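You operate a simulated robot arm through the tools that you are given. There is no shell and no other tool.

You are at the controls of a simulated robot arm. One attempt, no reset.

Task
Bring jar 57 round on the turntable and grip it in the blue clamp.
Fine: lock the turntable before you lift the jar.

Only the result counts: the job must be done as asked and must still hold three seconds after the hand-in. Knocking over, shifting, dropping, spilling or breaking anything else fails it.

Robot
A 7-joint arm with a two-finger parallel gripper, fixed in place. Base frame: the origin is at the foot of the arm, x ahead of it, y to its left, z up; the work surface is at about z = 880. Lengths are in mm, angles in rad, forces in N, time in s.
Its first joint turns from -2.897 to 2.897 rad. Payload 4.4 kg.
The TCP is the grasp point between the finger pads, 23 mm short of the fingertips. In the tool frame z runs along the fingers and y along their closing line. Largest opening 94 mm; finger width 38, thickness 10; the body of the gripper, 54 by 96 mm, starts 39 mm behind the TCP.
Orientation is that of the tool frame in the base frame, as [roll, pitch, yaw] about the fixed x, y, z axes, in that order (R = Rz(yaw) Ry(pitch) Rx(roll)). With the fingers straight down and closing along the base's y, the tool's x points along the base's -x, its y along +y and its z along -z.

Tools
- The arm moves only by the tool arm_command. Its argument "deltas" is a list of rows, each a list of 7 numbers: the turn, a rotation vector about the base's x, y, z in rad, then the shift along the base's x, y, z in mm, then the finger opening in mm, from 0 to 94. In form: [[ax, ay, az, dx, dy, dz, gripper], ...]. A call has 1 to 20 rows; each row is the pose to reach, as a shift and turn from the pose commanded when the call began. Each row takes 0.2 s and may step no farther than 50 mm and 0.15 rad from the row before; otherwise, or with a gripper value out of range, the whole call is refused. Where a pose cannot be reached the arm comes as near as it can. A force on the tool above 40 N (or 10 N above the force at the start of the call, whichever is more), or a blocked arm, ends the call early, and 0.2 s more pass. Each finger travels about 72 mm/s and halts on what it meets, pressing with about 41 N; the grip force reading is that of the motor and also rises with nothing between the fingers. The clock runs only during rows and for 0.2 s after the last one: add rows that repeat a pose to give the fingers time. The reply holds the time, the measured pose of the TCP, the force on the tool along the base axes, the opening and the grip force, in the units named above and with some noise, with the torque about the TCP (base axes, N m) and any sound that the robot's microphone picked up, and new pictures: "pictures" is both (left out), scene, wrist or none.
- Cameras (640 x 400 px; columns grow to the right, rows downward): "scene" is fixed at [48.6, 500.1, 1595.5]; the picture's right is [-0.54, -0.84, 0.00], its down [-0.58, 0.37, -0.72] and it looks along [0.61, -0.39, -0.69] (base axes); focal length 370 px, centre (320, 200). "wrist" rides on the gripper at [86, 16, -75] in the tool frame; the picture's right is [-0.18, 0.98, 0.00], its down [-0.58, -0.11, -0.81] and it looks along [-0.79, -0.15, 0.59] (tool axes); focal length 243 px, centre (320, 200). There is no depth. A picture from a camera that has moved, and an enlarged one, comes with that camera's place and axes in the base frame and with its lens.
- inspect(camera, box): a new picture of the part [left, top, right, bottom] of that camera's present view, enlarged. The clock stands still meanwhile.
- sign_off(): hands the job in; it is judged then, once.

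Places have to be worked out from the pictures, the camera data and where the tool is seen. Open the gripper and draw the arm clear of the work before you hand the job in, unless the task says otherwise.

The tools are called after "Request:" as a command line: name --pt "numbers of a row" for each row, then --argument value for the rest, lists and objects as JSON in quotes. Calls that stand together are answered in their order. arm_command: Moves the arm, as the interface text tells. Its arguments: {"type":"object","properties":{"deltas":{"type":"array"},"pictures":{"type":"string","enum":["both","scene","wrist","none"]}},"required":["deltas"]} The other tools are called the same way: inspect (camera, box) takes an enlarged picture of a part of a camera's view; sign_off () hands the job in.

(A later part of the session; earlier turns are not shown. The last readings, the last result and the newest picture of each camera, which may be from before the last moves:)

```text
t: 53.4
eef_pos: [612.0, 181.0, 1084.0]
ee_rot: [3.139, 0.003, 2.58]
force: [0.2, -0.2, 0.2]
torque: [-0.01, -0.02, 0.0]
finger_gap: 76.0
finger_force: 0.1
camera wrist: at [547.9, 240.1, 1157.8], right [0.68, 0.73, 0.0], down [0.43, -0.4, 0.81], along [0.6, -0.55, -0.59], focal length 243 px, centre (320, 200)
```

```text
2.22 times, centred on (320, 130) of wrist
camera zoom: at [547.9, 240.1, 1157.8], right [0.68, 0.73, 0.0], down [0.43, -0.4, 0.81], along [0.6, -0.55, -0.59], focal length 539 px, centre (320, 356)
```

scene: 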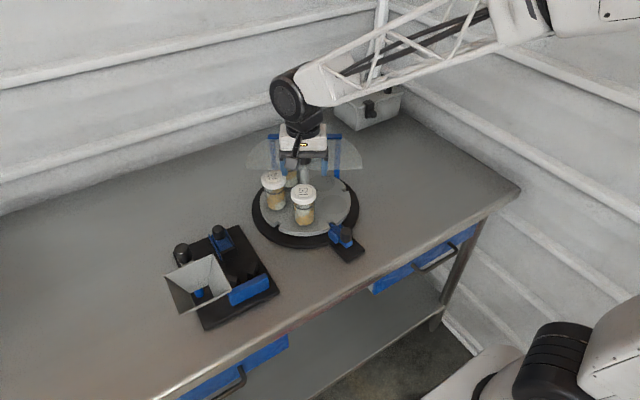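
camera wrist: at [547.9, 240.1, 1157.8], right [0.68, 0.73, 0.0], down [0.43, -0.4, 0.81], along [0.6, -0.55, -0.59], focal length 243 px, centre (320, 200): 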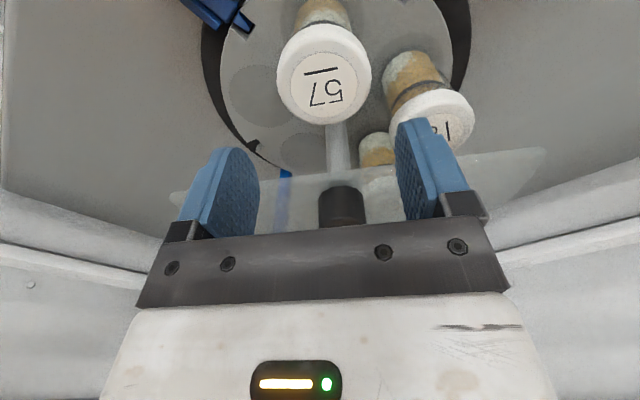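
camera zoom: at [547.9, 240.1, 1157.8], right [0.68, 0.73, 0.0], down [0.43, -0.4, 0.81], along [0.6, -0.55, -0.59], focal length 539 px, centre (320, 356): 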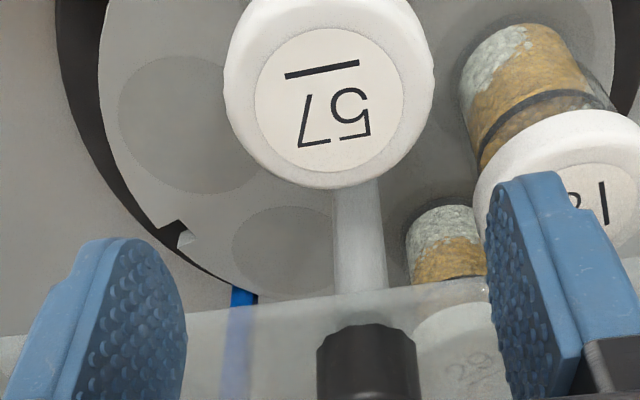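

The lid centre appears 4 px right of and 5 px above the point under the TCP, so jar 57 is at about (611, 185). I'll shift by (-0.7, +4.2), lower to z≈1040 and check again.

Request:
arm_command --pt "0 0 0 -0.3 2 -10 76" --pt "0 0 0 -0.7 4.2 -25 76" --pt "0 0 0 -0.7 4.2 -40 76" --pt "0 0 0 -0.7 4.2 -44 76" --pt "0 0 0 -0.7 4.2 -44 76"

Request:
inspect --camera "wrist" --box '[200, 60, 440, 240]'

Request:
inspect --camera "scene" --box '[240, 110, 370, 240]'

```text
t: 54.6
eef_pos: [611.3, 188.4, 1040.9]
ee_rot: [3.138, 0.003, 2.585]
force: [-0.9, 0.5, -0.3]
torque: [-0.04, -0.01, -0.03]
finger_gap: 76.1
finger_force: 0.0
camera wrist: at [546.7, 247.0, 1115.3], right [0.68, 0.74, 0.0], down [0.43, -0.4, 0.81], along [0.6, -0.55, -0.59], focal length 243 px, centre (320, 200)
```

scene: 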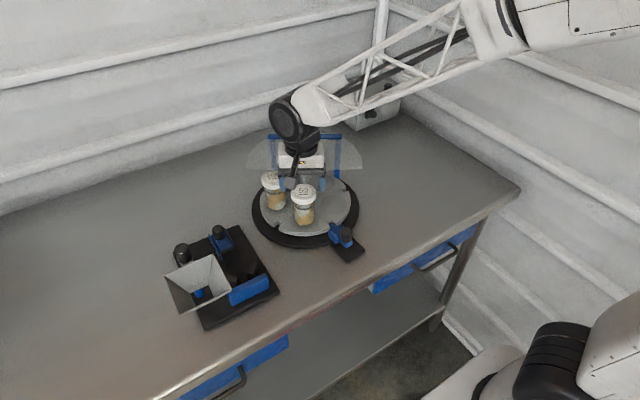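
wrist: 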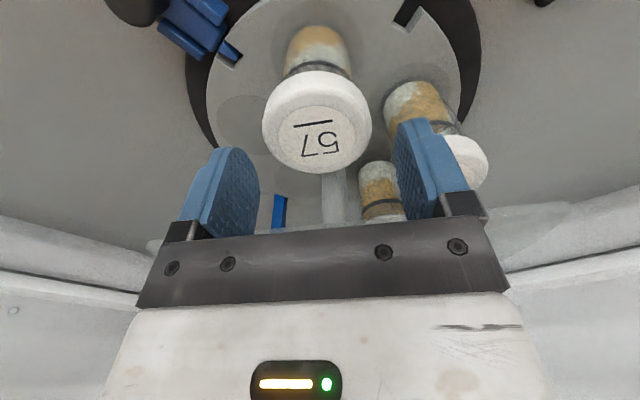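

```text
2.22 times, centred on (320, 150) of wrist
camera zoom: at [546.7, 247.0, 1115.3], right [0.68, 0.74, 0.0], down [0.43, -0.4, 0.81], along [0.6, -0.55, -0.59], focal length 539 px, centre (320, 311)
```

zoom: 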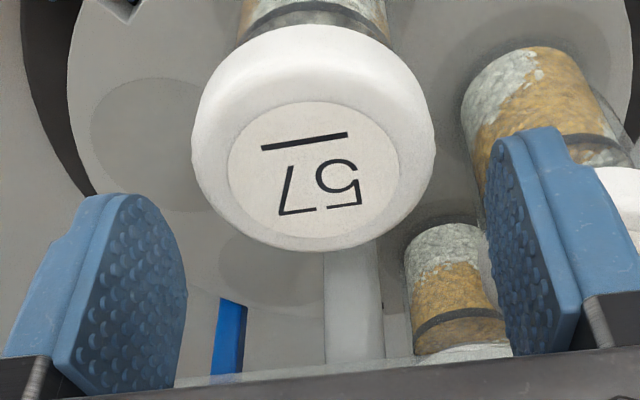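

```text
3.08 times, centred on (305, 175) of scene
camera zoom: at [48.6, 500.1, 1595.5], right [-0.54, -0.84, 0.0], down [-0.58, 0.37, -0.72], along [0.61, -0.39, -0.69], focal length 1137 px, centre (366, 277)
```

zoom: 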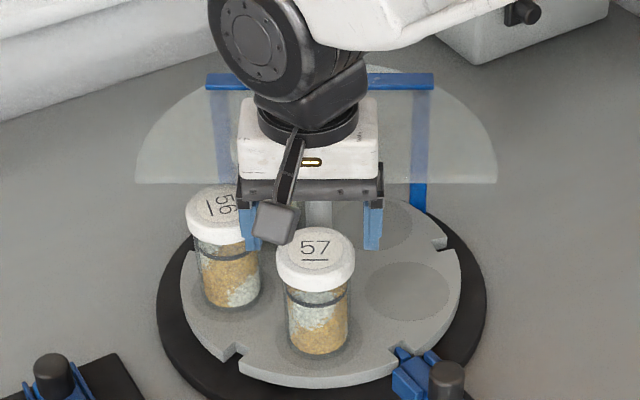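

The arm overshot in y by about 3 mm; the lid now reads at about (611.5, 185.8). I'll correct that, lower to z≈992 around the lid and check the side gaps before closing.

Request:
arm_command --pt "0 0 0 0.2 -2.6 0 76" --pt "0 0 0 0.2 -2.6 -12 76" --pt "0 0 0 0.2 -2.6 -26 76" --pt "0 0 0 0.2 -2.6 -40 76" --pt "0 0 0 0.2 -2.6 -49 76" --pt "0 0 0 0.2 -2.6 -49 76"

Request:
inspect --camera "wrist" --box '[180, 80, 460, 250]'

Request:
inspect --camera "scene" --box '[240, 130, 370, 240]'

```text
t: 56.0
eef_pos: [613.8, 183.7, 993.8]
ee_rot: [3.138, 0.002, 2.583]
force: [0.5, 0.7, 0.0]
torque: [0.02, 0.01, -0.01]
finger_gap: 76.0
finger_force: 0.0
camera wrist: at [548.3, 243.3, 1068.0], right [0.68, 0.74, 0.0], down [0.43, -0.4, 0.81], along [0.6, -0.55, -0.59], focal length 243 px, centre (320, 200)
```

scene: 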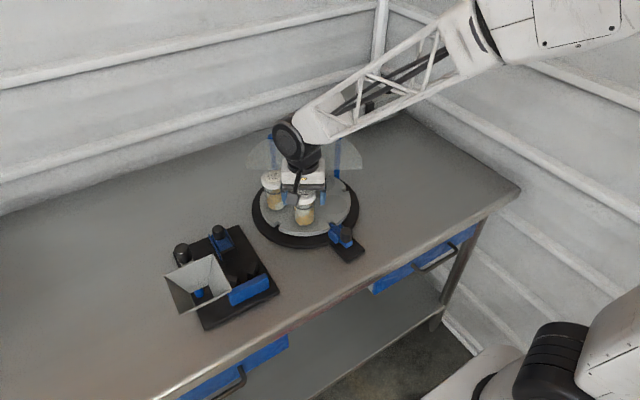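
wrist: 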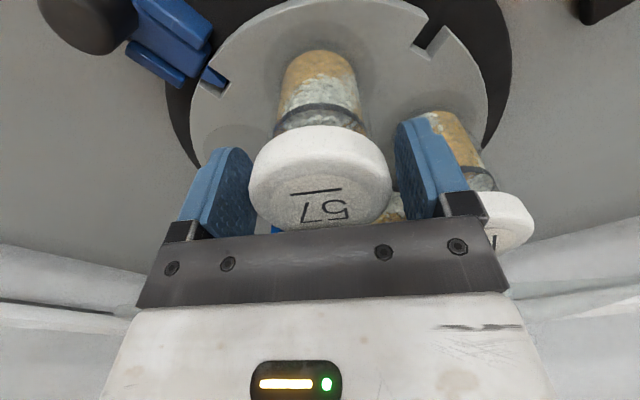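

```text
2.29 times, centred on (320, 165) of wrist
camera zoom: at [548.3, 243.3, 1068.0], right [0.68, 0.74, 0.0], down [0.43, -0.4, 0.81], along [0.6, -0.55, -0.59], focal length 555 px, centre (320, 280)
```

zoom: 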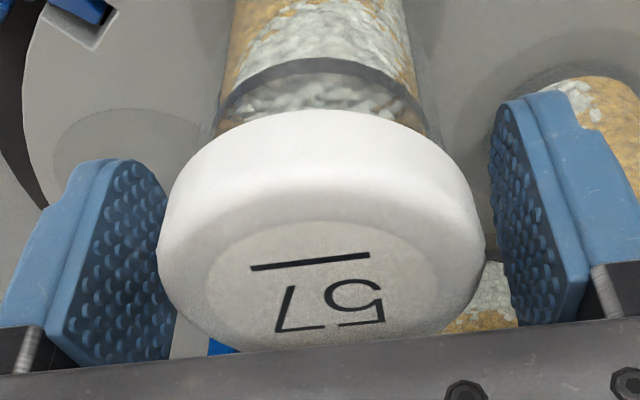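

```text
3.64 times, centred on (305, 185) of scene
camera zoom: at [48.6, 500.1, 1595.5], right [-0.54, -0.84, 0.0], down [-0.58, 0.37, -0.72], along [0.61, -0.39, -0.69], focal length 1344 px, centre (374, 254)
```

zoom: 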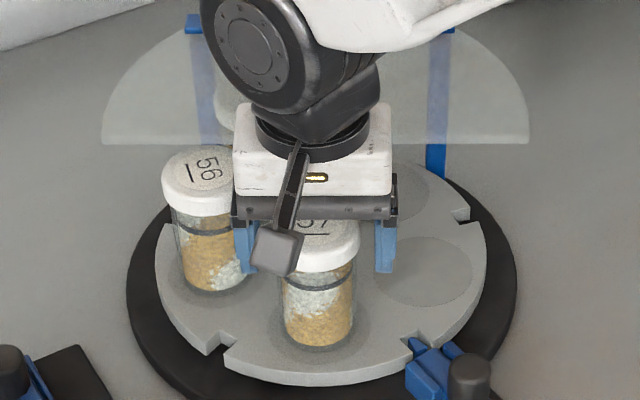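

The lid is centred between the fingers to within about 0.5 mm. I'll close gradually on it.

Request:
arm_command --pt "0 0 0 0 0 0 70" --pt "0 0 0 0 0 0 66" --pt "0 0 0 0 0 0 64" --pt "0 0 0 0 0 0 62" --pt "0 0 0 0 0 0 60" --pt "0 0 0 0 0 0 56" --pt "0 0 0 0 0 0 50" --pt "0 0 0 0 0 0 50"

Request:
inspect --camera "scene" --box '[310, 210, 374, 265]'

```text
t: 57.8
eef_pos: [613.0, 183.9, 993.3]
ee_rot: [3.137, 0.003, 2.583]
force: [0.0, 0.1, -0.2]
torque: [-0.02, 0.05, -0.02]
finger_gap: 58.1
finger_force: 40.4
camera wrist: at [548.2, 243.3, 1068.1], right [0.68, 0.74, 0.0], down [0.43, -0.4, 0.81], along [0.6, -0.55, -0.59], focal length 243 px, centre (320, 200)
```

scene: 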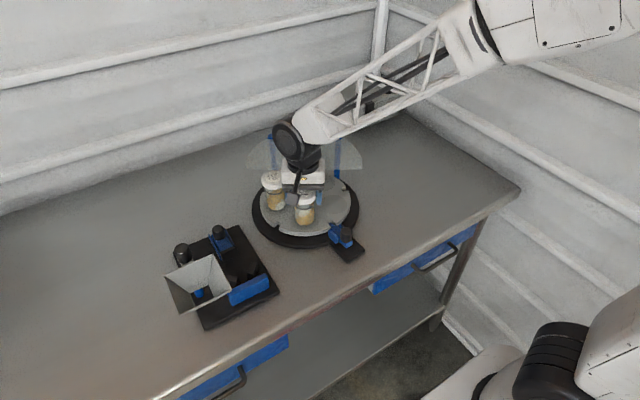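
wrist: 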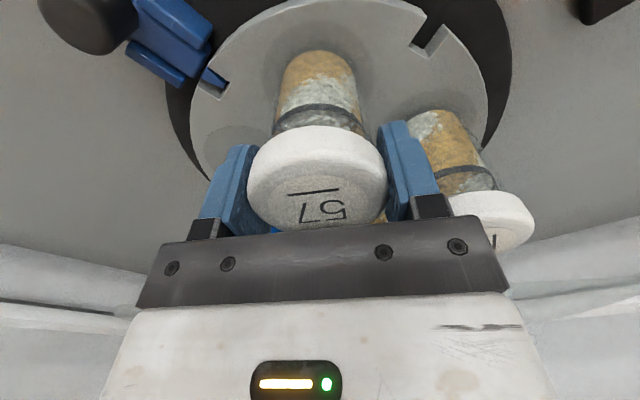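

```text
7.27 times, centred on (342, 238) of scene
camera zoom: at [48.6, 500.1, 1595.5], right [-0.54, -0.84, 0.0], down [-0.58, 0.37, -0.72], along [0.61, -0.39, -0.69], focal length 2688 px, centre (160, -73)
```

zoom: 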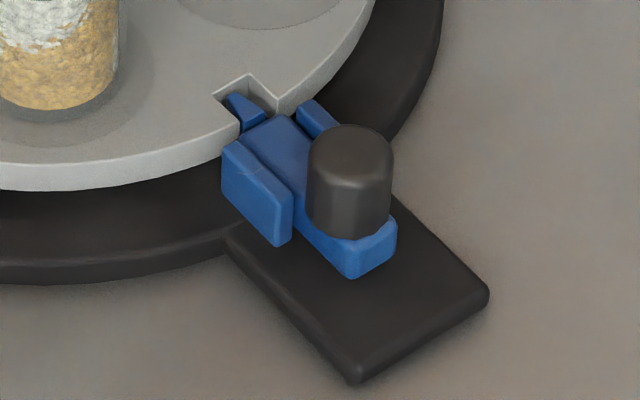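

The jar is gripped (gap 58.1) with no side load and the turntable hasn't moved. I'll lift straight up, slowly at first.

Request:
arm_command --pt "0 0 0 0 0 2 50" --pt "0 0 0 0 0 5 50" --pt "0 0 0 0 0 9 50" --pt "0 0 0 0 0 15 50" --pt "0 0 0 0 0 15 50" --pictures "scene"

Request:
inspect --camera "scene" --box '[230, 120, 390, 270]'

```text
t: 59.0
eef_pos: [612.6, 184.4, 1007.6]
ee_rot: [3.139, 0.005, 2.584]
force: [0.6, -0.5, -3.0]
torque: [0.03, 0.02, -0.01]
finger_gap: 57.9
finger_force: 41.0
```

scene: 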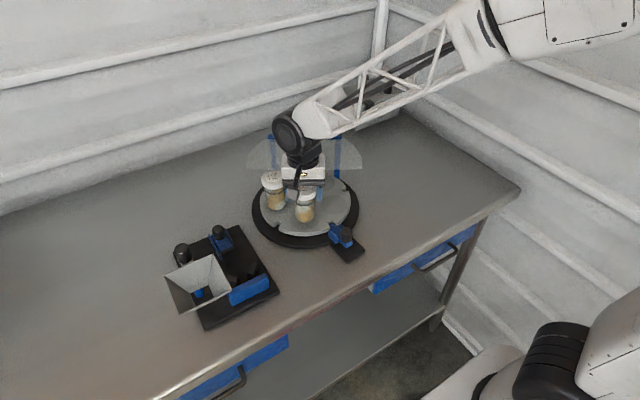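

```text
2.67 times, centred on (310, 195) of scene
camera zoom: at [48.6, 500.1, 1595.5], right [-0.54, -0.84, 0.0], down [-0.58, 0.37, -0.72], along [0.61, -0.39, -0.69], focal length 986 px, centre (347, 213)
```

zoom: 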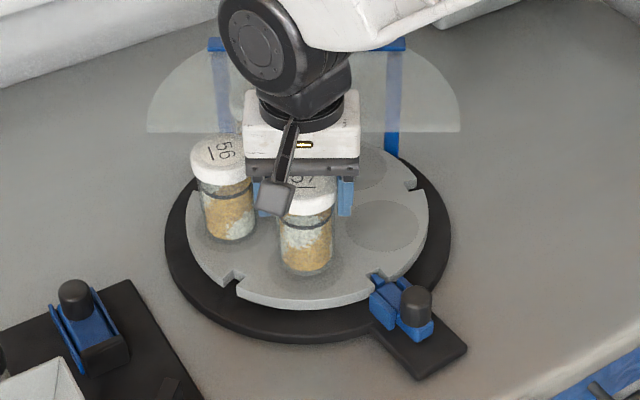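

The jar is up (3 N) and the turntable is unmoved. I'll lift further and carry it over the clamp, turning to the clamp yaw on the way.

Request:
arm_command --pt "0 0 0 0 0 20 50" --pt "0 0 0 0 0 48 50" --pt "0 0 0 0 0 78 50" --pt "0 0 0 0 0 102 50" --pt "0 0 0.13 -3.3 12.8 102 50" --pt "0 0 0.27 -6.6 25.6 102 50" --pt "0 0 0.41 -9.9 38.4 102 50" --pt "0 0 0.55 -13.2 51.3 102 50" --pt "0 0 0.69 -16.4 64.1 102 50" --pt "0 0 0.83 -19.7 76.9 102 50" --pt "0 0 0.97 -23 89.7 102 50" --pt "0 0 1.11 -26.3 102.6 102 50" --pt "0 0 1.25 -29.6 115.4 102 50" --pt "0 0 1.39 -32.9 128.2 102 50" --pt "0 0 1.53 -36.2 141 102 50" --pt "0 0 1.67 -39.5 153.8 102 50" --pt "0 0 1.81 -42.7 166.6 102 50" --pt "0 0 1.94 -46 179.5 102 50" --pt "0 0 2.06 -49.3 192.3 102 50" --pt "0 0 2.13 -52.6 205.1 102 50"

Request:
inspect --camera "scene" --box '[140, 180, 310, 330]'

Request:
inspect --camera "wrist" --box '[180, 0, 460, 240]'

```text
t: 63.2
eef_pos: [560.5, 390.6, 1109.7]
ee_rot: [3.138, 0.003, -1.568]
force: [-0.2, 0.4, -1.4]
torque: [0.0, 0.0, 0.0]
finger_gap: 58.1
finger_force: 41.0
camera wrist: at [545.0, 302.8, 1182.8], right [-0.98, 0.18, 0.0], down [0.11, 0.58, 0.81], along [0.14, 0.79, -0.59], focal length 243 px, centre (320, 200)
```

scene: 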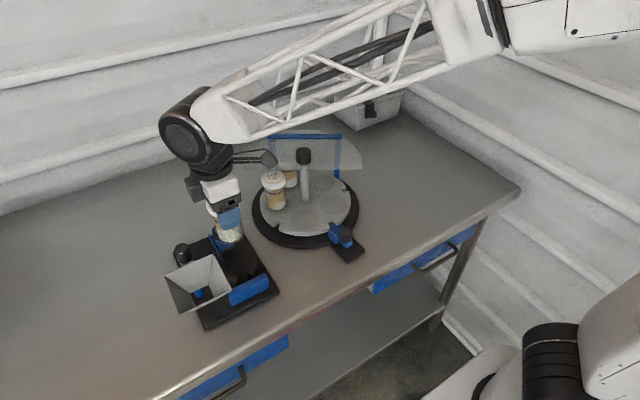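
wrist: 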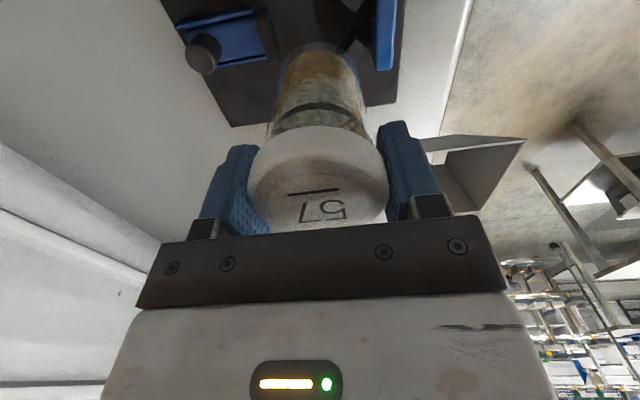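

```text
2.67 times, centred on (225, 255) of scene
camera zoom: at [48.6, 500.1, 1595.5], right [-0.54, -0.84, 0.0], down [-0.58, 0.37, -0.72], along [0.61, -0.39, -0.69], focal length 986 px, centre (573, 53)
```

zoom: 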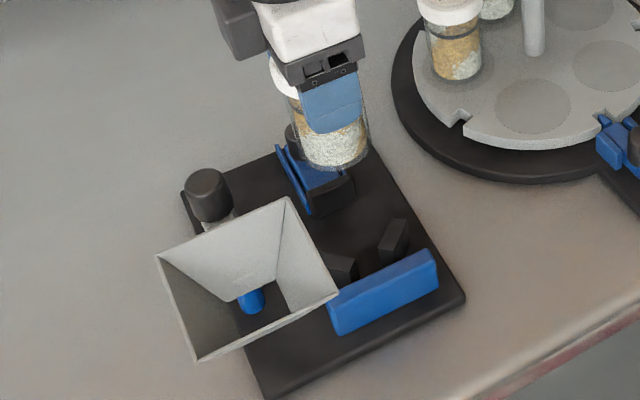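

```text
1.67 times, centred on (320, 120) of wrist
camera zoom: at [545.0, 302.8, 1182.8], right [-0.98, 0.18, 0.0], down [0.11, 0.58, 0.81], along [0.14, 0.79, -0.59], focal length 404 px, centre (320, 333)
```

zoom: 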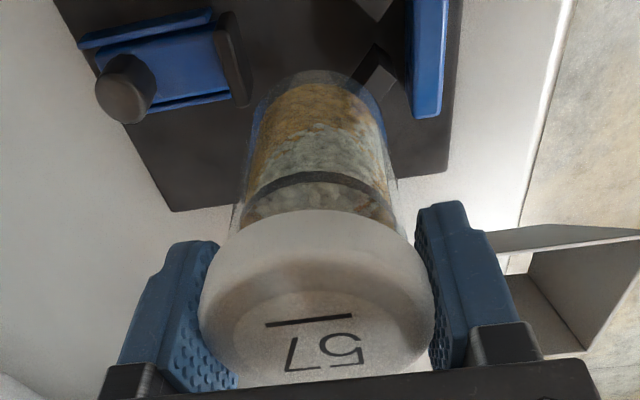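

I'm over the clamp at (560.5, 390.6) with the hand clear of the funnel. I'll lower to just above the V-blocks and check the alignment.

Request:
arm_command --pt "0 0 0 -0.3 -0.5 -20 50" --pt "0 0 0 -0.6 -1 -40 50" --pt "0 0 0 -1 -1.3 -60 50" --pt "0 0 0 -1 -1.3 -78 50" --pt "0 0 0 -1 -1.3 -82 50" --pt "0 0 0 -1 -1.3 -82 50"

Request:
inspect --camera "scene" --box '[180, 200, 300, 320]'

Request:
inspect --camera "wrist" --box '[180, 0, 460, 240]'

```text
t: 64.6
eef_pos: [559.2, 388.8, 1026.7]
ee_rot: [3.139, 0.003, -1.57]
force: [0.6, -0.7, -2.2]
torque: [-0.03, -0.03, 0.0]
finger_gap: 58.1
finger_force: 41.4
camera wrist: at [543.8, 301.1, 1101.0], right [-0.98, 0.18, 0.0], down [0.11, 0.58, 0.81], along [0.15, 0.79, -0.59], focal length 243 px, centre (320, 200)
```

scene: 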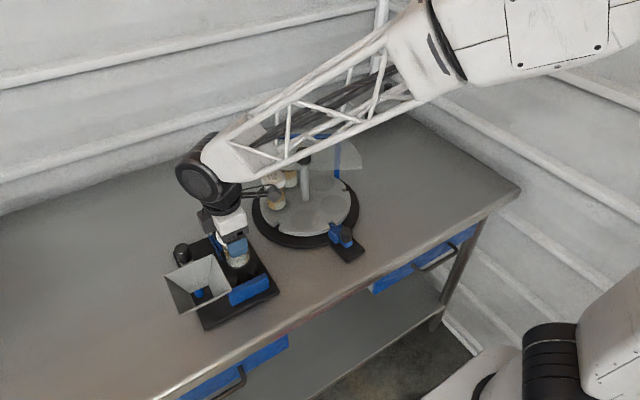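
wrist: 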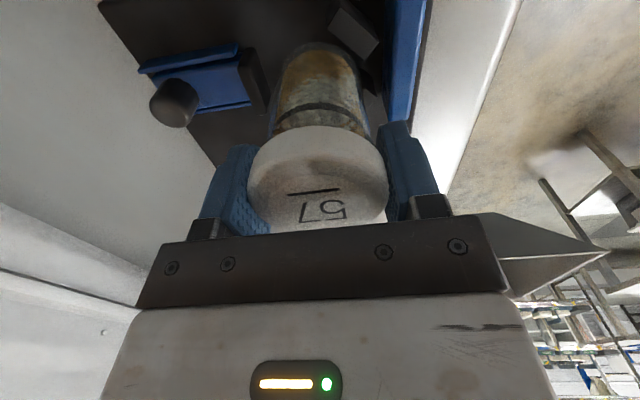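

```text
3.33 times, centred on (240, 260) of scene
camera zoom: at [48.6, 500.1, 1595.5], right [-0.54, -0.84, 0.0], down [-0.58, 0.37, -0.72], along [0.61, -0.39, -0.69], focal length 1232 px, centre (587, 0)
```

zoom: 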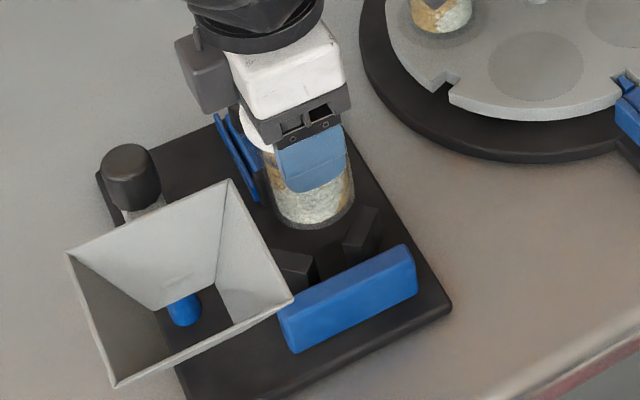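

```text
1.67 times, centred on (320, 120) of wrist
camera zoom: at [543.8, 301.1, 1101.0], right [-0.98, 0.18, 0.0], down [0.11, 0.58, 0.81], along [0.15, 0.79, -0.59], focal length 404 px, centre (320, 333)
```

zoom: 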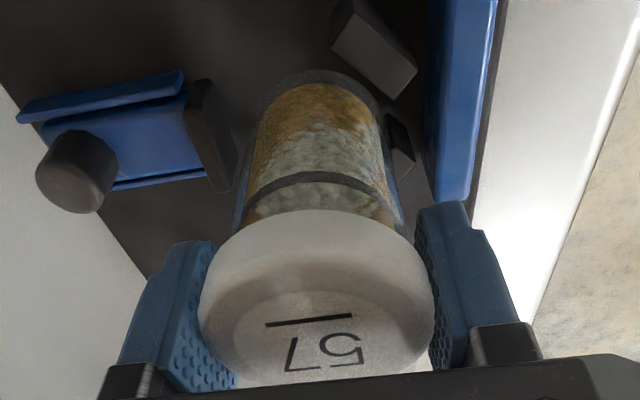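

The jar bottom is just above the V-block tops. I'll shift to x≈562 for clearance and lower between the blocks and the pad, watching the force for touchdown.

Request:
arm_command --pt "0 0 0 3 0.2 0 50" --pt "0 0 0 3 0.2 -8 50" --pt "0 0 0 3 0.2 -16 50" --pt "0 0 0 3 0.2 -24 50" --pt "0 0 0 3 0.2 -32 50" --pt "0 0 0 3 0.2 -38 50" --pt "0 0 0 3 0.2 -41 50" --pt "0 0 0 3 0.2 -41 50" --pictures "both"

Request:
inspect --camera "scene" --box '[200, 220, 290, 310]'

Request:
inspect --camera "wrist" --box '[180, 0, 460, 240]'

```text
t: 65.7
eef_pos: [563.3, 388.5, 1010.6]
ee_rot: [-3.139, 0.009, -1.571]
force: [0.4, 0.2, 2.7]
torque: [-0.07, 0.06, -0.01]
finger_gap: 58.3
finger_force: 40.9
stopped in row 5: the force on the tool passed its limit at 46 N (the readings are from after the stop); the commanded pose is now the measured one
camera wrist: at [547.2, 301.5, 1083.9], right [-0.98, 0.18, 0.0], down [0.11, 0.57, 0.81], along [0.15, 0.8, -0.58], focal length 243 px, centre (320, 200)
```

scene: 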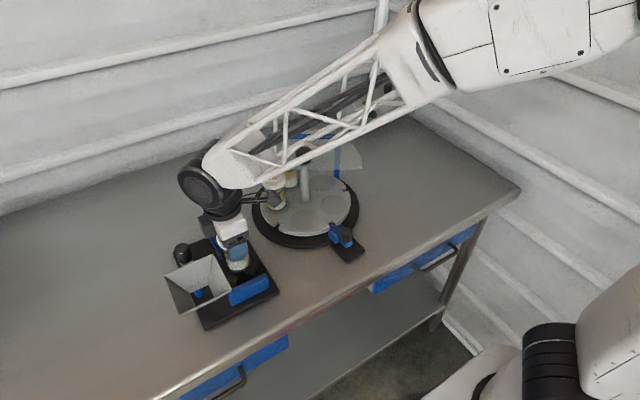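
wrist: 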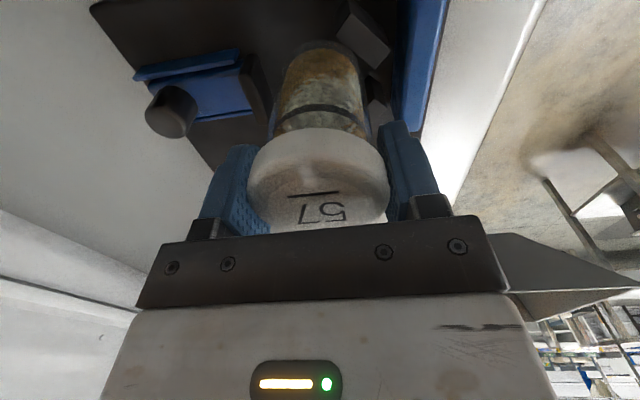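

```text
4.44 times, centred on (245, 265) of scene
camera zoom: at [48.6, 500.1, 1595.5], right [-0.54, -0.84, 0.0], down [-0.58, 0.37, -0.72], along [0.61, -0.39, -0.69], focal length 1643 px, centre (653, -89)
```

zoom: 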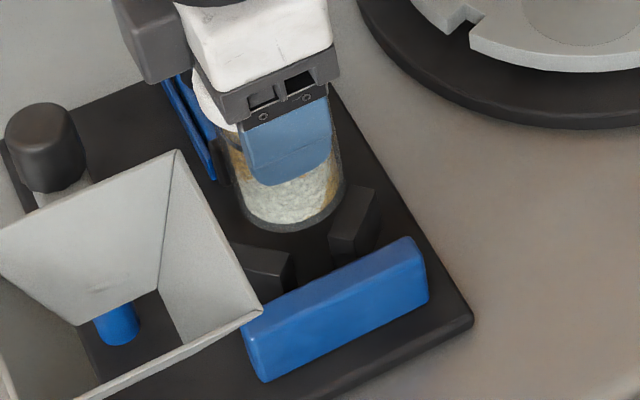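

```text
1.67 times, centred on (320, 120) of wrist
camera zoom: at [547.2, 301.5, 1083.9], right [-0.98, 0.18, 0.0], down [0.11, 0.57, 0.81], along [0.15, 0.8, -0.58], focal length 404 px, centre (320, 333)
```

zoom: 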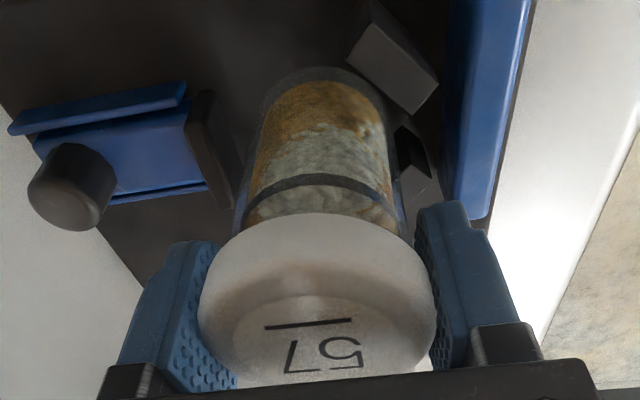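

It stopped at 46 N with the jar bottom around z≈925, almost certainly the jar's lower edge on top of a V-block. The jar bottom appears at about (563, 386.5), too close to the -y block. I'll raise, level the tool, and shift to about (566.5, 391).

Request:
arm_command --pt "0 0 0 0 0 6 50" --pt "-0.004 0.001 0 0 0 14 50" --pt "-0.009 0.0026 0 1.8 1.3 16 50" --pt "-0.009 0.0026 0 3.5 2.5 16 50" --pt "-0.009 0.0026 0 3.5 2.5 16 50"

Request:
inspect --camera "scene" --box '[150, 210, 300, 340]'

Request:
inspect --camera "wrist" --box '[220, 0, 420, 160]'

```text
t: 66.8
eef_pos: [568.2, 392.4, 1025.1]
ee_rot: [-3.141, 0.002, -1.57]
force: [-0.9, 0.0, -1.9]
torque: [0.01, 0.0, -0.03]
finger_gap: 58.3
finger_force: 40.7
camera wrist: at [551.7, 305.0, 1099.9], right [-0.98, 0.18, 0.0], down [0.11, 0.58, 0.81], along [0.15, 0.79, -0.59], focal length 243 px, centre (320, 200)
```

scene: 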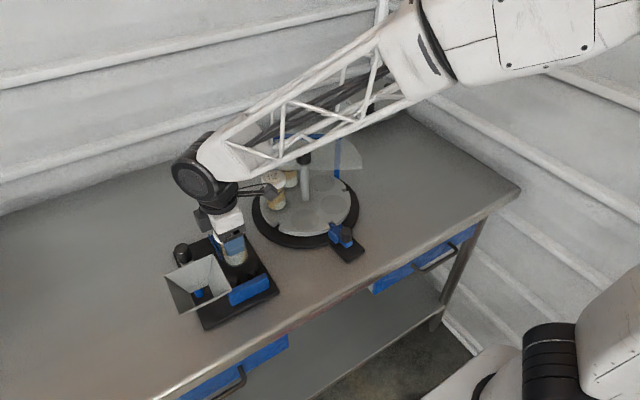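
wrist: 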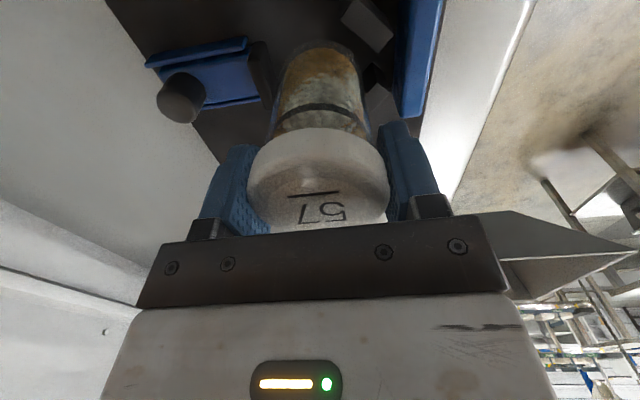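

```text
3.08 times, centred on (225, 275) of scene
camera zoom: at [48.6, 500.1, 1595.5], right [-0.54, -0.84, 0.0], down [-0.58, 0.37, -0.72], along [0.61, -0.39, -0.69], focal length 1137 px, centre (612, -31)
```

zoom: 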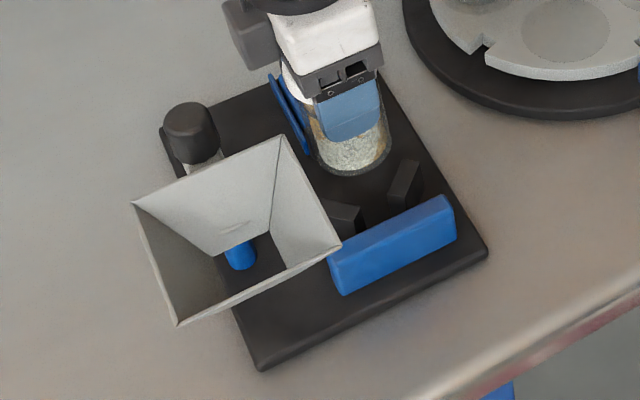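

```text
2.50 times, centred on (320, 80) of wrist
camera zoom: at [551.7, 305.0, 1099.9], right [-0.98, 0.18, 0.0], down [0.11, 0.58, 0.81], along [0.15, 0.79, -0.59], focal length 606 px, centre (320, 500)
```

zoom: 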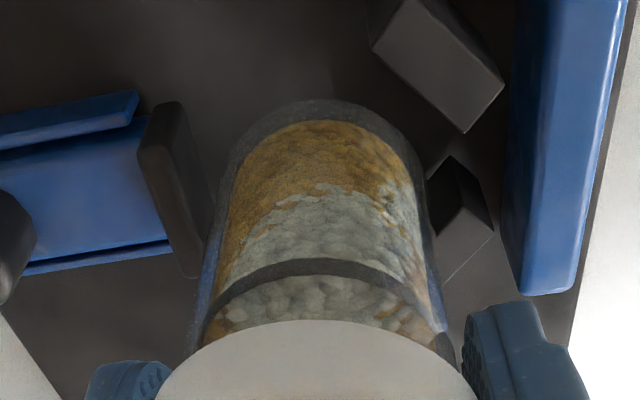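

The clamp base is unmoved. The jar bottom is now at about (567.5, 390), giving 4–6 mm of clearance to both V-faces and about 7 mm to the pad. I'll lower again.

Request:
arm_command --pt "0 0 0 0 -0.7 -6 50" --pt "0 0 0 0 -0.7 -12 50" --pt "0 0 0 0 -0.7 -18 50" --pt "0 0 0 0 -0.7 -24 50" --pt "0 0 0 0 -0.7 -30 50" --pt "0 0 0 0 -0.7 -35 50" --pt "0 0 0 0 -0.7 -39 50" --pt "0 0 0 0 -0.7 -39 50"

Request:
inspect --camera "wrist" --box '[220, 0, 420, 160]'

Request:
inspect --camera "scene" --box '[200, 220, 290, 310]'

```text
t: 68.7
eef_pos: [565.9, 390.8, 985.8]
ee_rot: [3.141, 0.0, -1.57]
force: [0.4, 0.3, -2.2]
torque: [0.03, 0.03, 0.01]
finger_gap: 58.3
finger_force: 41.0
camera wrist: at [550.5, 303.9, 1060.7], right [-0.98, 0.18, 0.0], down [0.11, 0.58, 0.81], along [0.15, 0.79, -0.59], focal length 243 px, centre (320, 200)
```

scene: 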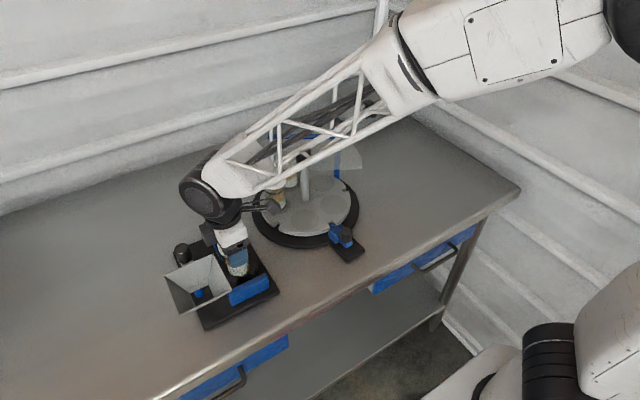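
wrist: 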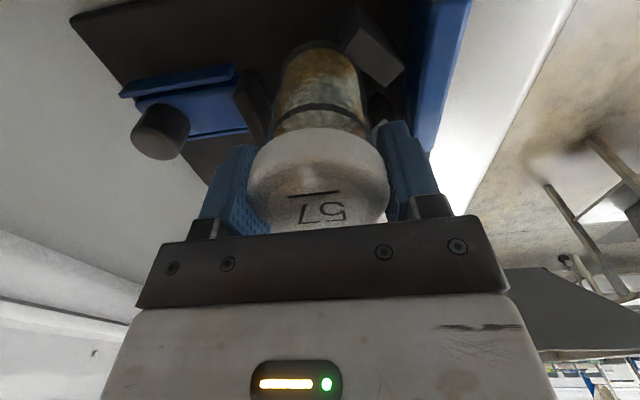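

```text
2.50 times, centred on (320, 80) of wrist
camera zoom: at [550.5, 303.9, 1060.7], right [-0.98, 0.18, 0.0], down [0.11, 0.58, 0.81], along [0.15, 0.79, -0.59], focal length 606 px, centre (320, 500)
```

zoom: 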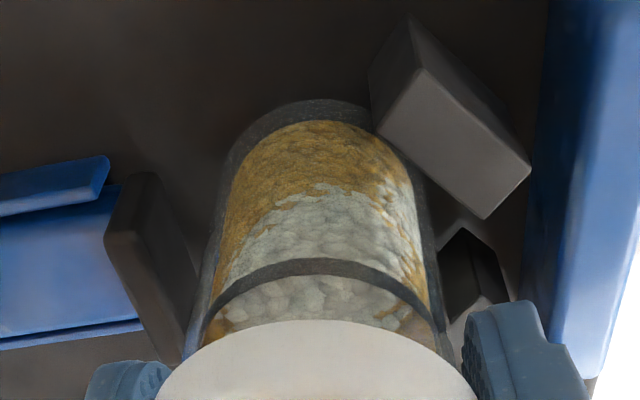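

```text
4.44 times, centred on (245, 265) of scene
camera zoom: at [48.6, 500.1, 1595.5], right [-0.54, -0.84, 0.0], down [-0.58, 0.37, -0.72], along [0.61, -0.39, -0.69], focal length 1643 px, centre (653, -89)
```

zoom: 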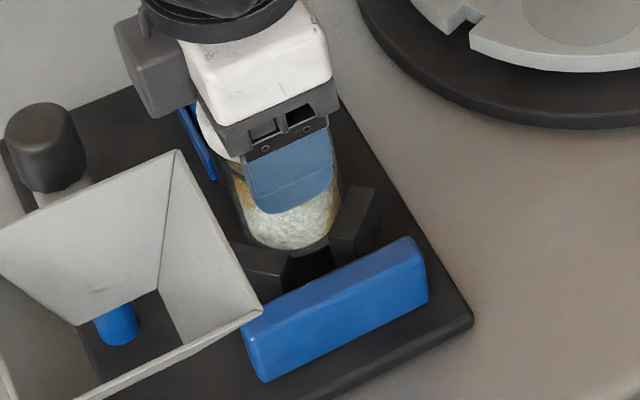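

The jar is between the V-blocks and the pad with no contact. I'll lower in 1 mm steps until I feel the base.

Request:
arm_command --pt "0 0 0 0 0 -1.5 50" --pt "0 0 0 0 0 -3 50" --pt "0 0 0 0 0 -4.5 50" --pt "0 0 0 0 0 -5.5 50" --pictures "none"

```text
t: 69.7
eef_pos: [567.1, 391.7, 981.9]
ee_rot: [3.141, -0.001, -1.571]
force: [-0.1, 0.4, -2.6]
torque: [0.01, 0.0, 0.0]
finger_gap: 58.2
finger_force: 40.7
```

Request:
arm_command --pt "0 0 0 0 0 -1 50" --pt "0 0 0 0 0 -2 50" --pt "0 0 0 0 0 -3 50" --pictures "none"

```text
t: 70.5
eef_pos: [566.1, 390.5, 978.6]
ee_rot: [-3.14, 0.0, -1.57]
force: [0.8, 0.0, -2.5]
torque: [0.01, 0.03, 0.01]
finger_gap: 58.3
finger_force: 41.6
```

No contact yet at z≈978.6, so I'll continue in 1 mm steps.

Request:
arm_command --pt "0 0 0 0 0 -1 50" --pt "0 0 0 0 0 -2 50" --pictures "none"

Request:
arm_command --pt "0 0 0 0 0 -1 50" --pt "0 0 0 0 0 -2 50" --pictures "none"

```text
t: 71.0
eef_pos: [565.7, 391.1, 978.4]
ee_rot: [-3.141, 0.0, -1.572]
force: [0.2, 0.8, -2.1]
torque: [-0.02, -0.03, 0.0]
finger_gap: 58.2
finger_force: 41.5
```

```text
t: 71.7
eef_pos: [565.9, 390.8, 974.0]
ee_rot: [-3.141, 0.001, -1.57]
force: [0.2, -0.2, -1.8]
torque: [-0.02, 0.0, -0.01]
finger_gap: 58.1
finger_force: 41.1
```

Request:
arm_command --pt "0 0 0 0 0 -1 50" --pt "0 0 0 0 0 -1.5 50" --pictures "none"

```text
t: 72.2
eef_pos: [566.8, 391.3, 973.5]
ee_rot: [-3.14, 0.001, -1.57]
force: [0.7, 0.1, -2.4]
torque: [0.0, -0.01, 0.01]
finger_gap: 58.1
finger_force: 41.2
```

Request:
arm_command --pt "0 0 0 0 0 -1 50" --pt "0 0 0 0 0 -2 50" --pictures "wrist"

Request:
inspect --camera "scene" --box '[200, 220, 290, 310]'

```text
t: 72.8
eef_pos: [567.6, 390.1, 972.4]
ee_rot: [-3.141, 0.001, -1.571]
force: [-0.4, -0.6, 0.5]
torque: [-0.04, 0.02, 0.03]
finger_gap: 58.2
finger_force: 41.4
camera wrist: at [550.4, 304.3, 1046.2], right [-0.98, 0.18, 0.0], down [0.11, 0.58, 0.81], along [0.15, 0.79, -0.59], focal length 243 px, centre (320, 200)
```

wrist: 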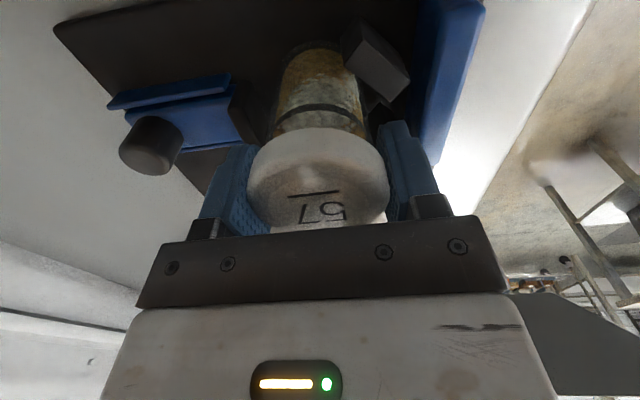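

```text
4.44 times, centred on (245, 265) of scene
camera zoom: at [48.6, 500.1, 1595.5], right [-0.54, -0.84, 0.0], down [-0.58, 0.37, -0.72], along [0.61, -0.39, -0.69], focal length 1643 px, centre (653, -89)
```

zoom: 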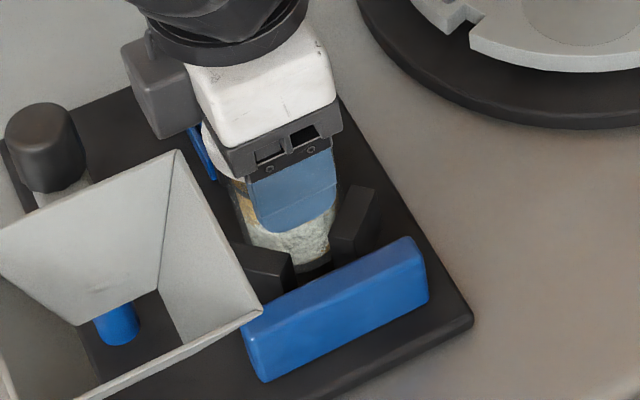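

Touchdown at z≈972: the force went from -2.2 to +0.5. I'll slide the jar gently towards -x into the V until I feel contact.

Request:
arm_command --pt "0 0 0 -1.5 0 0 50" --pt "0 0 0 -3 0 0 50" --pt "0 0 0 -4.5 0 0 50" --pictures "none"

Request:
arm_command --pt "0 0 0 -1 0 0 50" --pt "0 0 0 -2 0 0 50" --pictures "none"

```text
t: 73.7
eef_pos: [561.8, 389.8, 972.4]
ee_rot: [-3.141, 0.0, -1.57]
force: [1.7, 0.0, 2.0]
torque: [0.13, -0.13, -0.01]
finger_gap: 58.2
finger_force: 41.1
```

```text
t: 74.2
eef_pos: [560.9, 388.9, 972.7]
ee_rot: [-3.139, 0.0, -1.571]
force: [5.4, 6.4, -1.0]
torque: [0.41, -0.36, 0.03]
finger_gap: 58.0
finger_force: 40.8
```

There's contact with the -y block only (force along its normal). I'll shift +y a little while continuing -x so both V-faces share the contact.

Request:
arm_command --pt "0 0 0 0 0.6 0 50" --pt "0 0 0 -0.5 1.2 0 50" --pt "0 0 0 -0.5 1.2 0 50" --pictures "none"

```text
t: 75.0
eef_pos: [559.5, 391.4, 972.2]
ee_rot: [-3.14, -0.001, -1.571]
force: [0.0, -0.8, -0.2]
torque: [-0.05, 0.02, 0.04]
finger_gap: 58.1
finger_force: 41.1
```

Request:
arm_command --pt "0 0 0 -0.7 0 0 50" --pt "0 0 0 -1.4 0 0 50" --pictures "none"

```text
t: 75.7
eef_pos: [559.4, 391.9, 972.1]
ee_rot: [-3.139, 0.0, -1.572]
force: [1.2, 0.9, 2.4]
torque: [0.13, -0.11, -0.02]
finger_gap: 58.2
finger_force: 40.8
```

Request:
arm_command --pt "0 0 0 -0.5 0.3 0 50" --pt "0 0 0 -1 0.5 0 50" --pt "0 0 0 -1 0.5 0 50" --pictures "both"

Request:
inspect --camera "scene" --box '[150, 210, 300, 340]'

Request:
inspect --camera "wrist" --box '[220, 0, 440, 160]'

```text
t: 76.5
eef_pos: [557.2, 392.2, 973.0]
ee_rot: [-3.14, 0.0, -1.571]
force: [12.7, 8.2, 4.8]
torque: [0.49, -0.77, 0.07]
finger_gap: 58.0
finger_force: 40.7
camera wrist: at [541.4, 305.3, 1045.7], right [-0.98, 0.18, 0.0], down [0.11, 0.58, 0.81], along [0.15, 0.79, -0.59], focal length 243 px, centre (320, 200)
```

scene: 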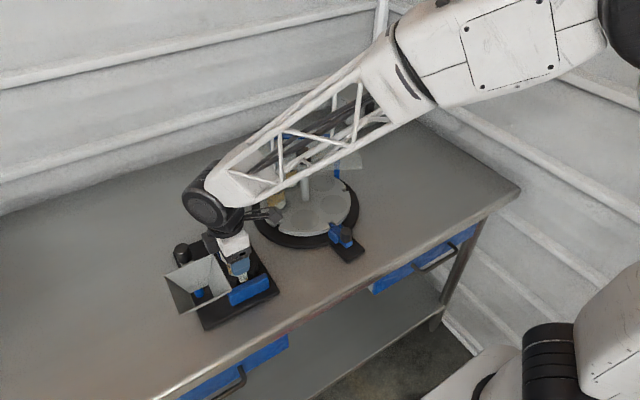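
wrist: 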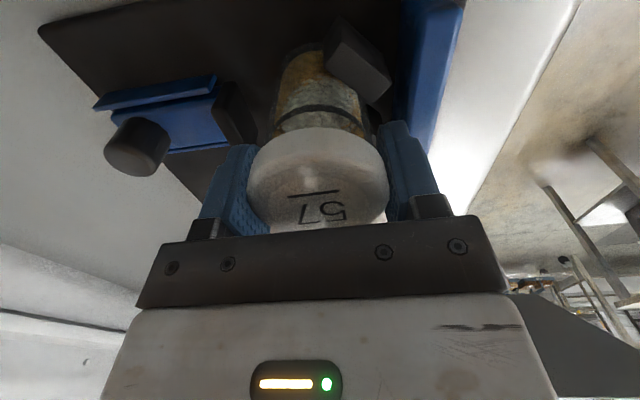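

```text
3.08 times, centred on (225, 275) of scene
camera zoom: at [48.6, 500.1, 1595.5], right [-0.54, -0.84, 0.0], down [-0.58, 0.37, -0.72], along [0.61, -0.39, -0.69], focal length 1137 px, centre (612, -31)
```

zoom: 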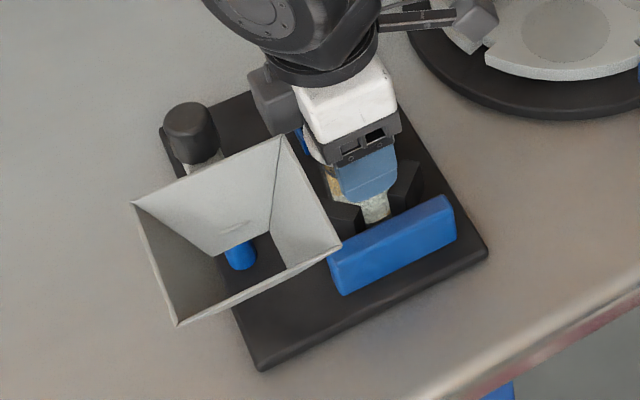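

```text
2.50 times, centred on (330, 80) of wrist
camera zoom: at [541.4, 305.3, 1045.7], right [-0.98, 0.18, 0.0], down [0.11, 0.58, 0.81], along [0.15, 0.79, -0.59], focal length 606 px, centre (295, 500)
```

zoom: 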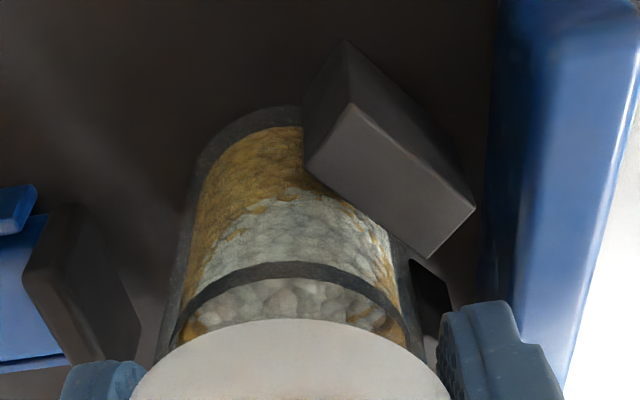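

The jar is now seated against both V-faces (estimated 15 N and 4 N) and the clamp base is unmoved. I'll ease the load slightly, then open and rise straight up.

Request:
arm_command --pt "0 0 0 0.4 0.3 0 50" --pt "0 0 0 0.4 0.3 0 56" --pt "0 0 0 0.4 0.3 0 60" --pt "0 0 0 0.4 0.3 0 64" --pt "0 0 0 0.4 0.3 0 70" --pt "0 0 0 0.4 0.3 0 74" --pt "0 0 0 0.4 0.3 0 74"

Request:
inspect --camera "wrist" --box '[180, 0, 460, 240]'

```text
t: 78.0
eef_pos: [558.7, 392.4, 970.5]
ee_rot: [3.141, 0.001, -1.57]
force: [0.7, 0.6, -0.2]
torque: [-0.03, -0.01, 0.0]
finger_gap: 74.2
finger_force: 0.0
camera wrist: at [541.8, 305.6, 1045.4], right [-0.98, 0.18, 0.0], down [0.11, 0.58, 0.81], along [0.15, 0.79, -0.59], focal length 243 px, centre (320, 200)
```

scene: 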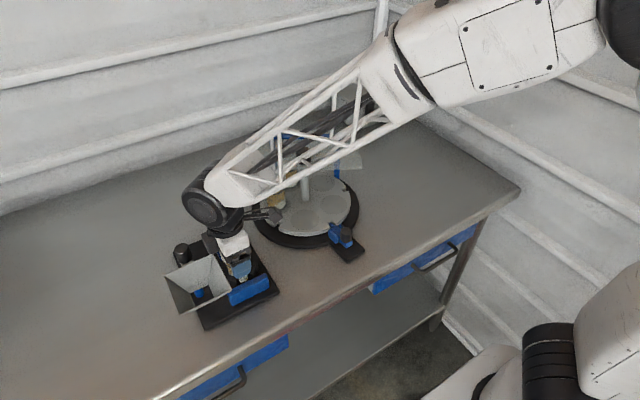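
wrist: 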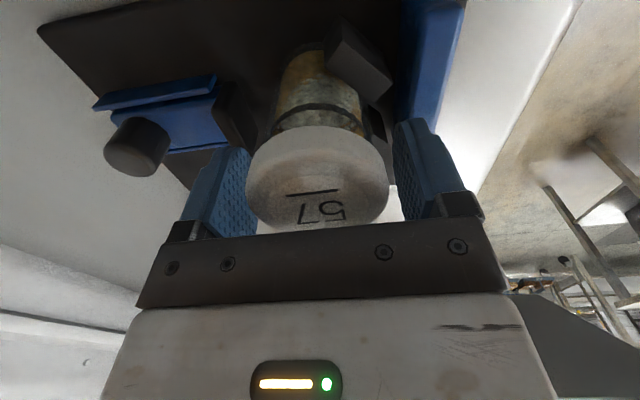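

```text
1.67 times, centred on (320, 120) of wrist
camera zoom: at [541.8, 305.6, 1045.4], right [-0.98, 0.18, 0.0], down [0.11, 0.58, 0.81], along [0.15, 0.79, -0.59], focal length 404 px, centre (320, 333)
```

zoom: 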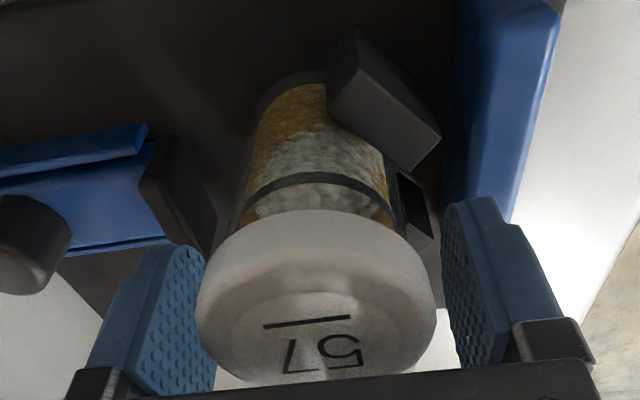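

The jar stands free in the V with finger clearance on both sides. I'll rise straight up well above it.

Request:
arm_command --pt "0 0 0 0 0 6 74" --pt "0 0 0 0 0 16 74" --pt "0 0 0 0 0 32 74" --pt "0 0 0 0 0 56 74" --pt "0 0 0 0 0 90 74" --pt "0 0 0 0 -15 125 74" --pt "0 0 0 0 -45 155 74" --pt "0 0 0 0 -65 165 74" --pt "0 0 0 0 -65 165 74"

Request:
inspect --camera "wrist" --box '[180, 0, 460, 150]'

Request:
inspect --camera "scene" --box '[150, 210, 300, 340]'

```text
t: 80.0
eef_pos: [558.8, 325.2, 1135.8]
ee_rot: [-3.141, 0.0, -1.572]
force: [-0.3, 0.9, 0.1]
torque: [0.0, 0.0, -0.05]
finger_gap: 73.8
finger_force: 0.1
camera wrist: at [543.0, 239.2, 1209.2], right [-0.98, 0.18, 0.0], down [0.11, 0.58, 0.81], along [0.15, 0.79, -0.59], focal length 243 px, centre (320, 200)
```

scene: 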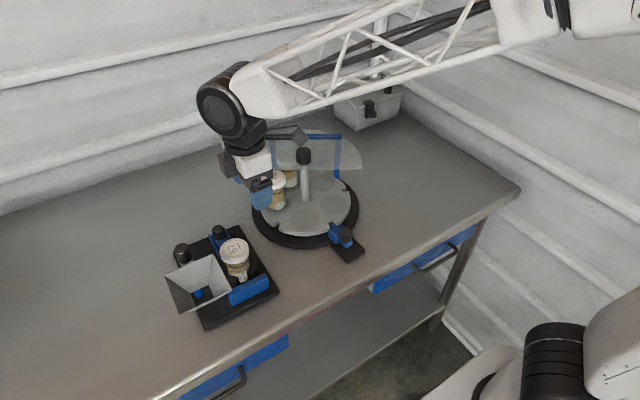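
wrist: 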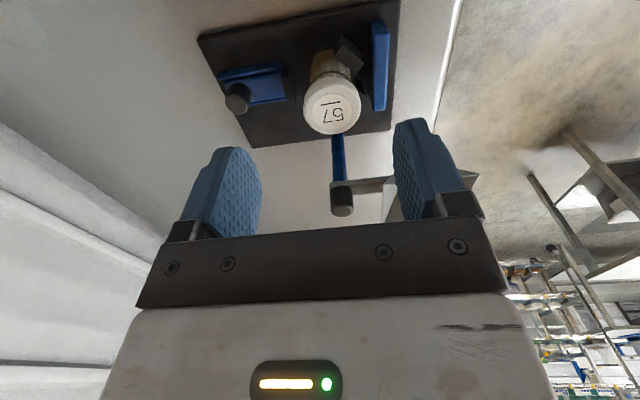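

```text
2.29 times, centred on (320, 75) of wrist
camera zoom: at [543.0, 239.2, 1209.2], right [-0.98, 0.18, 0.0], down [0.11, 0.58, 0.81], along [0.15, 0.79, -0.59], focal length 555 px, centre (320, 486)
```

zoom: 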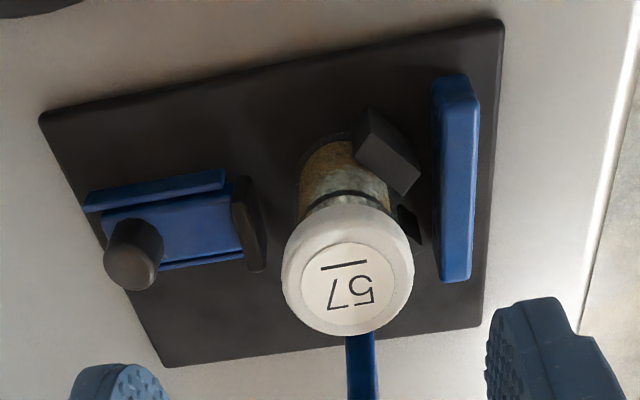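

```text
3.08 times, centred on (225, 275) of scene
camera zoom: at [48.6, 500.1, 1595.5], right [-0.54, -0.84, 0.0], down [-0.58, 0.37, -0.72], along [0.61, -0.39, -0.69], focal length 1137 px, centre (612, -31)
```

zoom: 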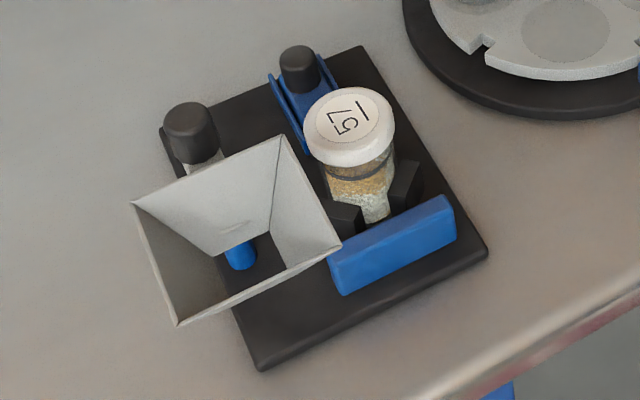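

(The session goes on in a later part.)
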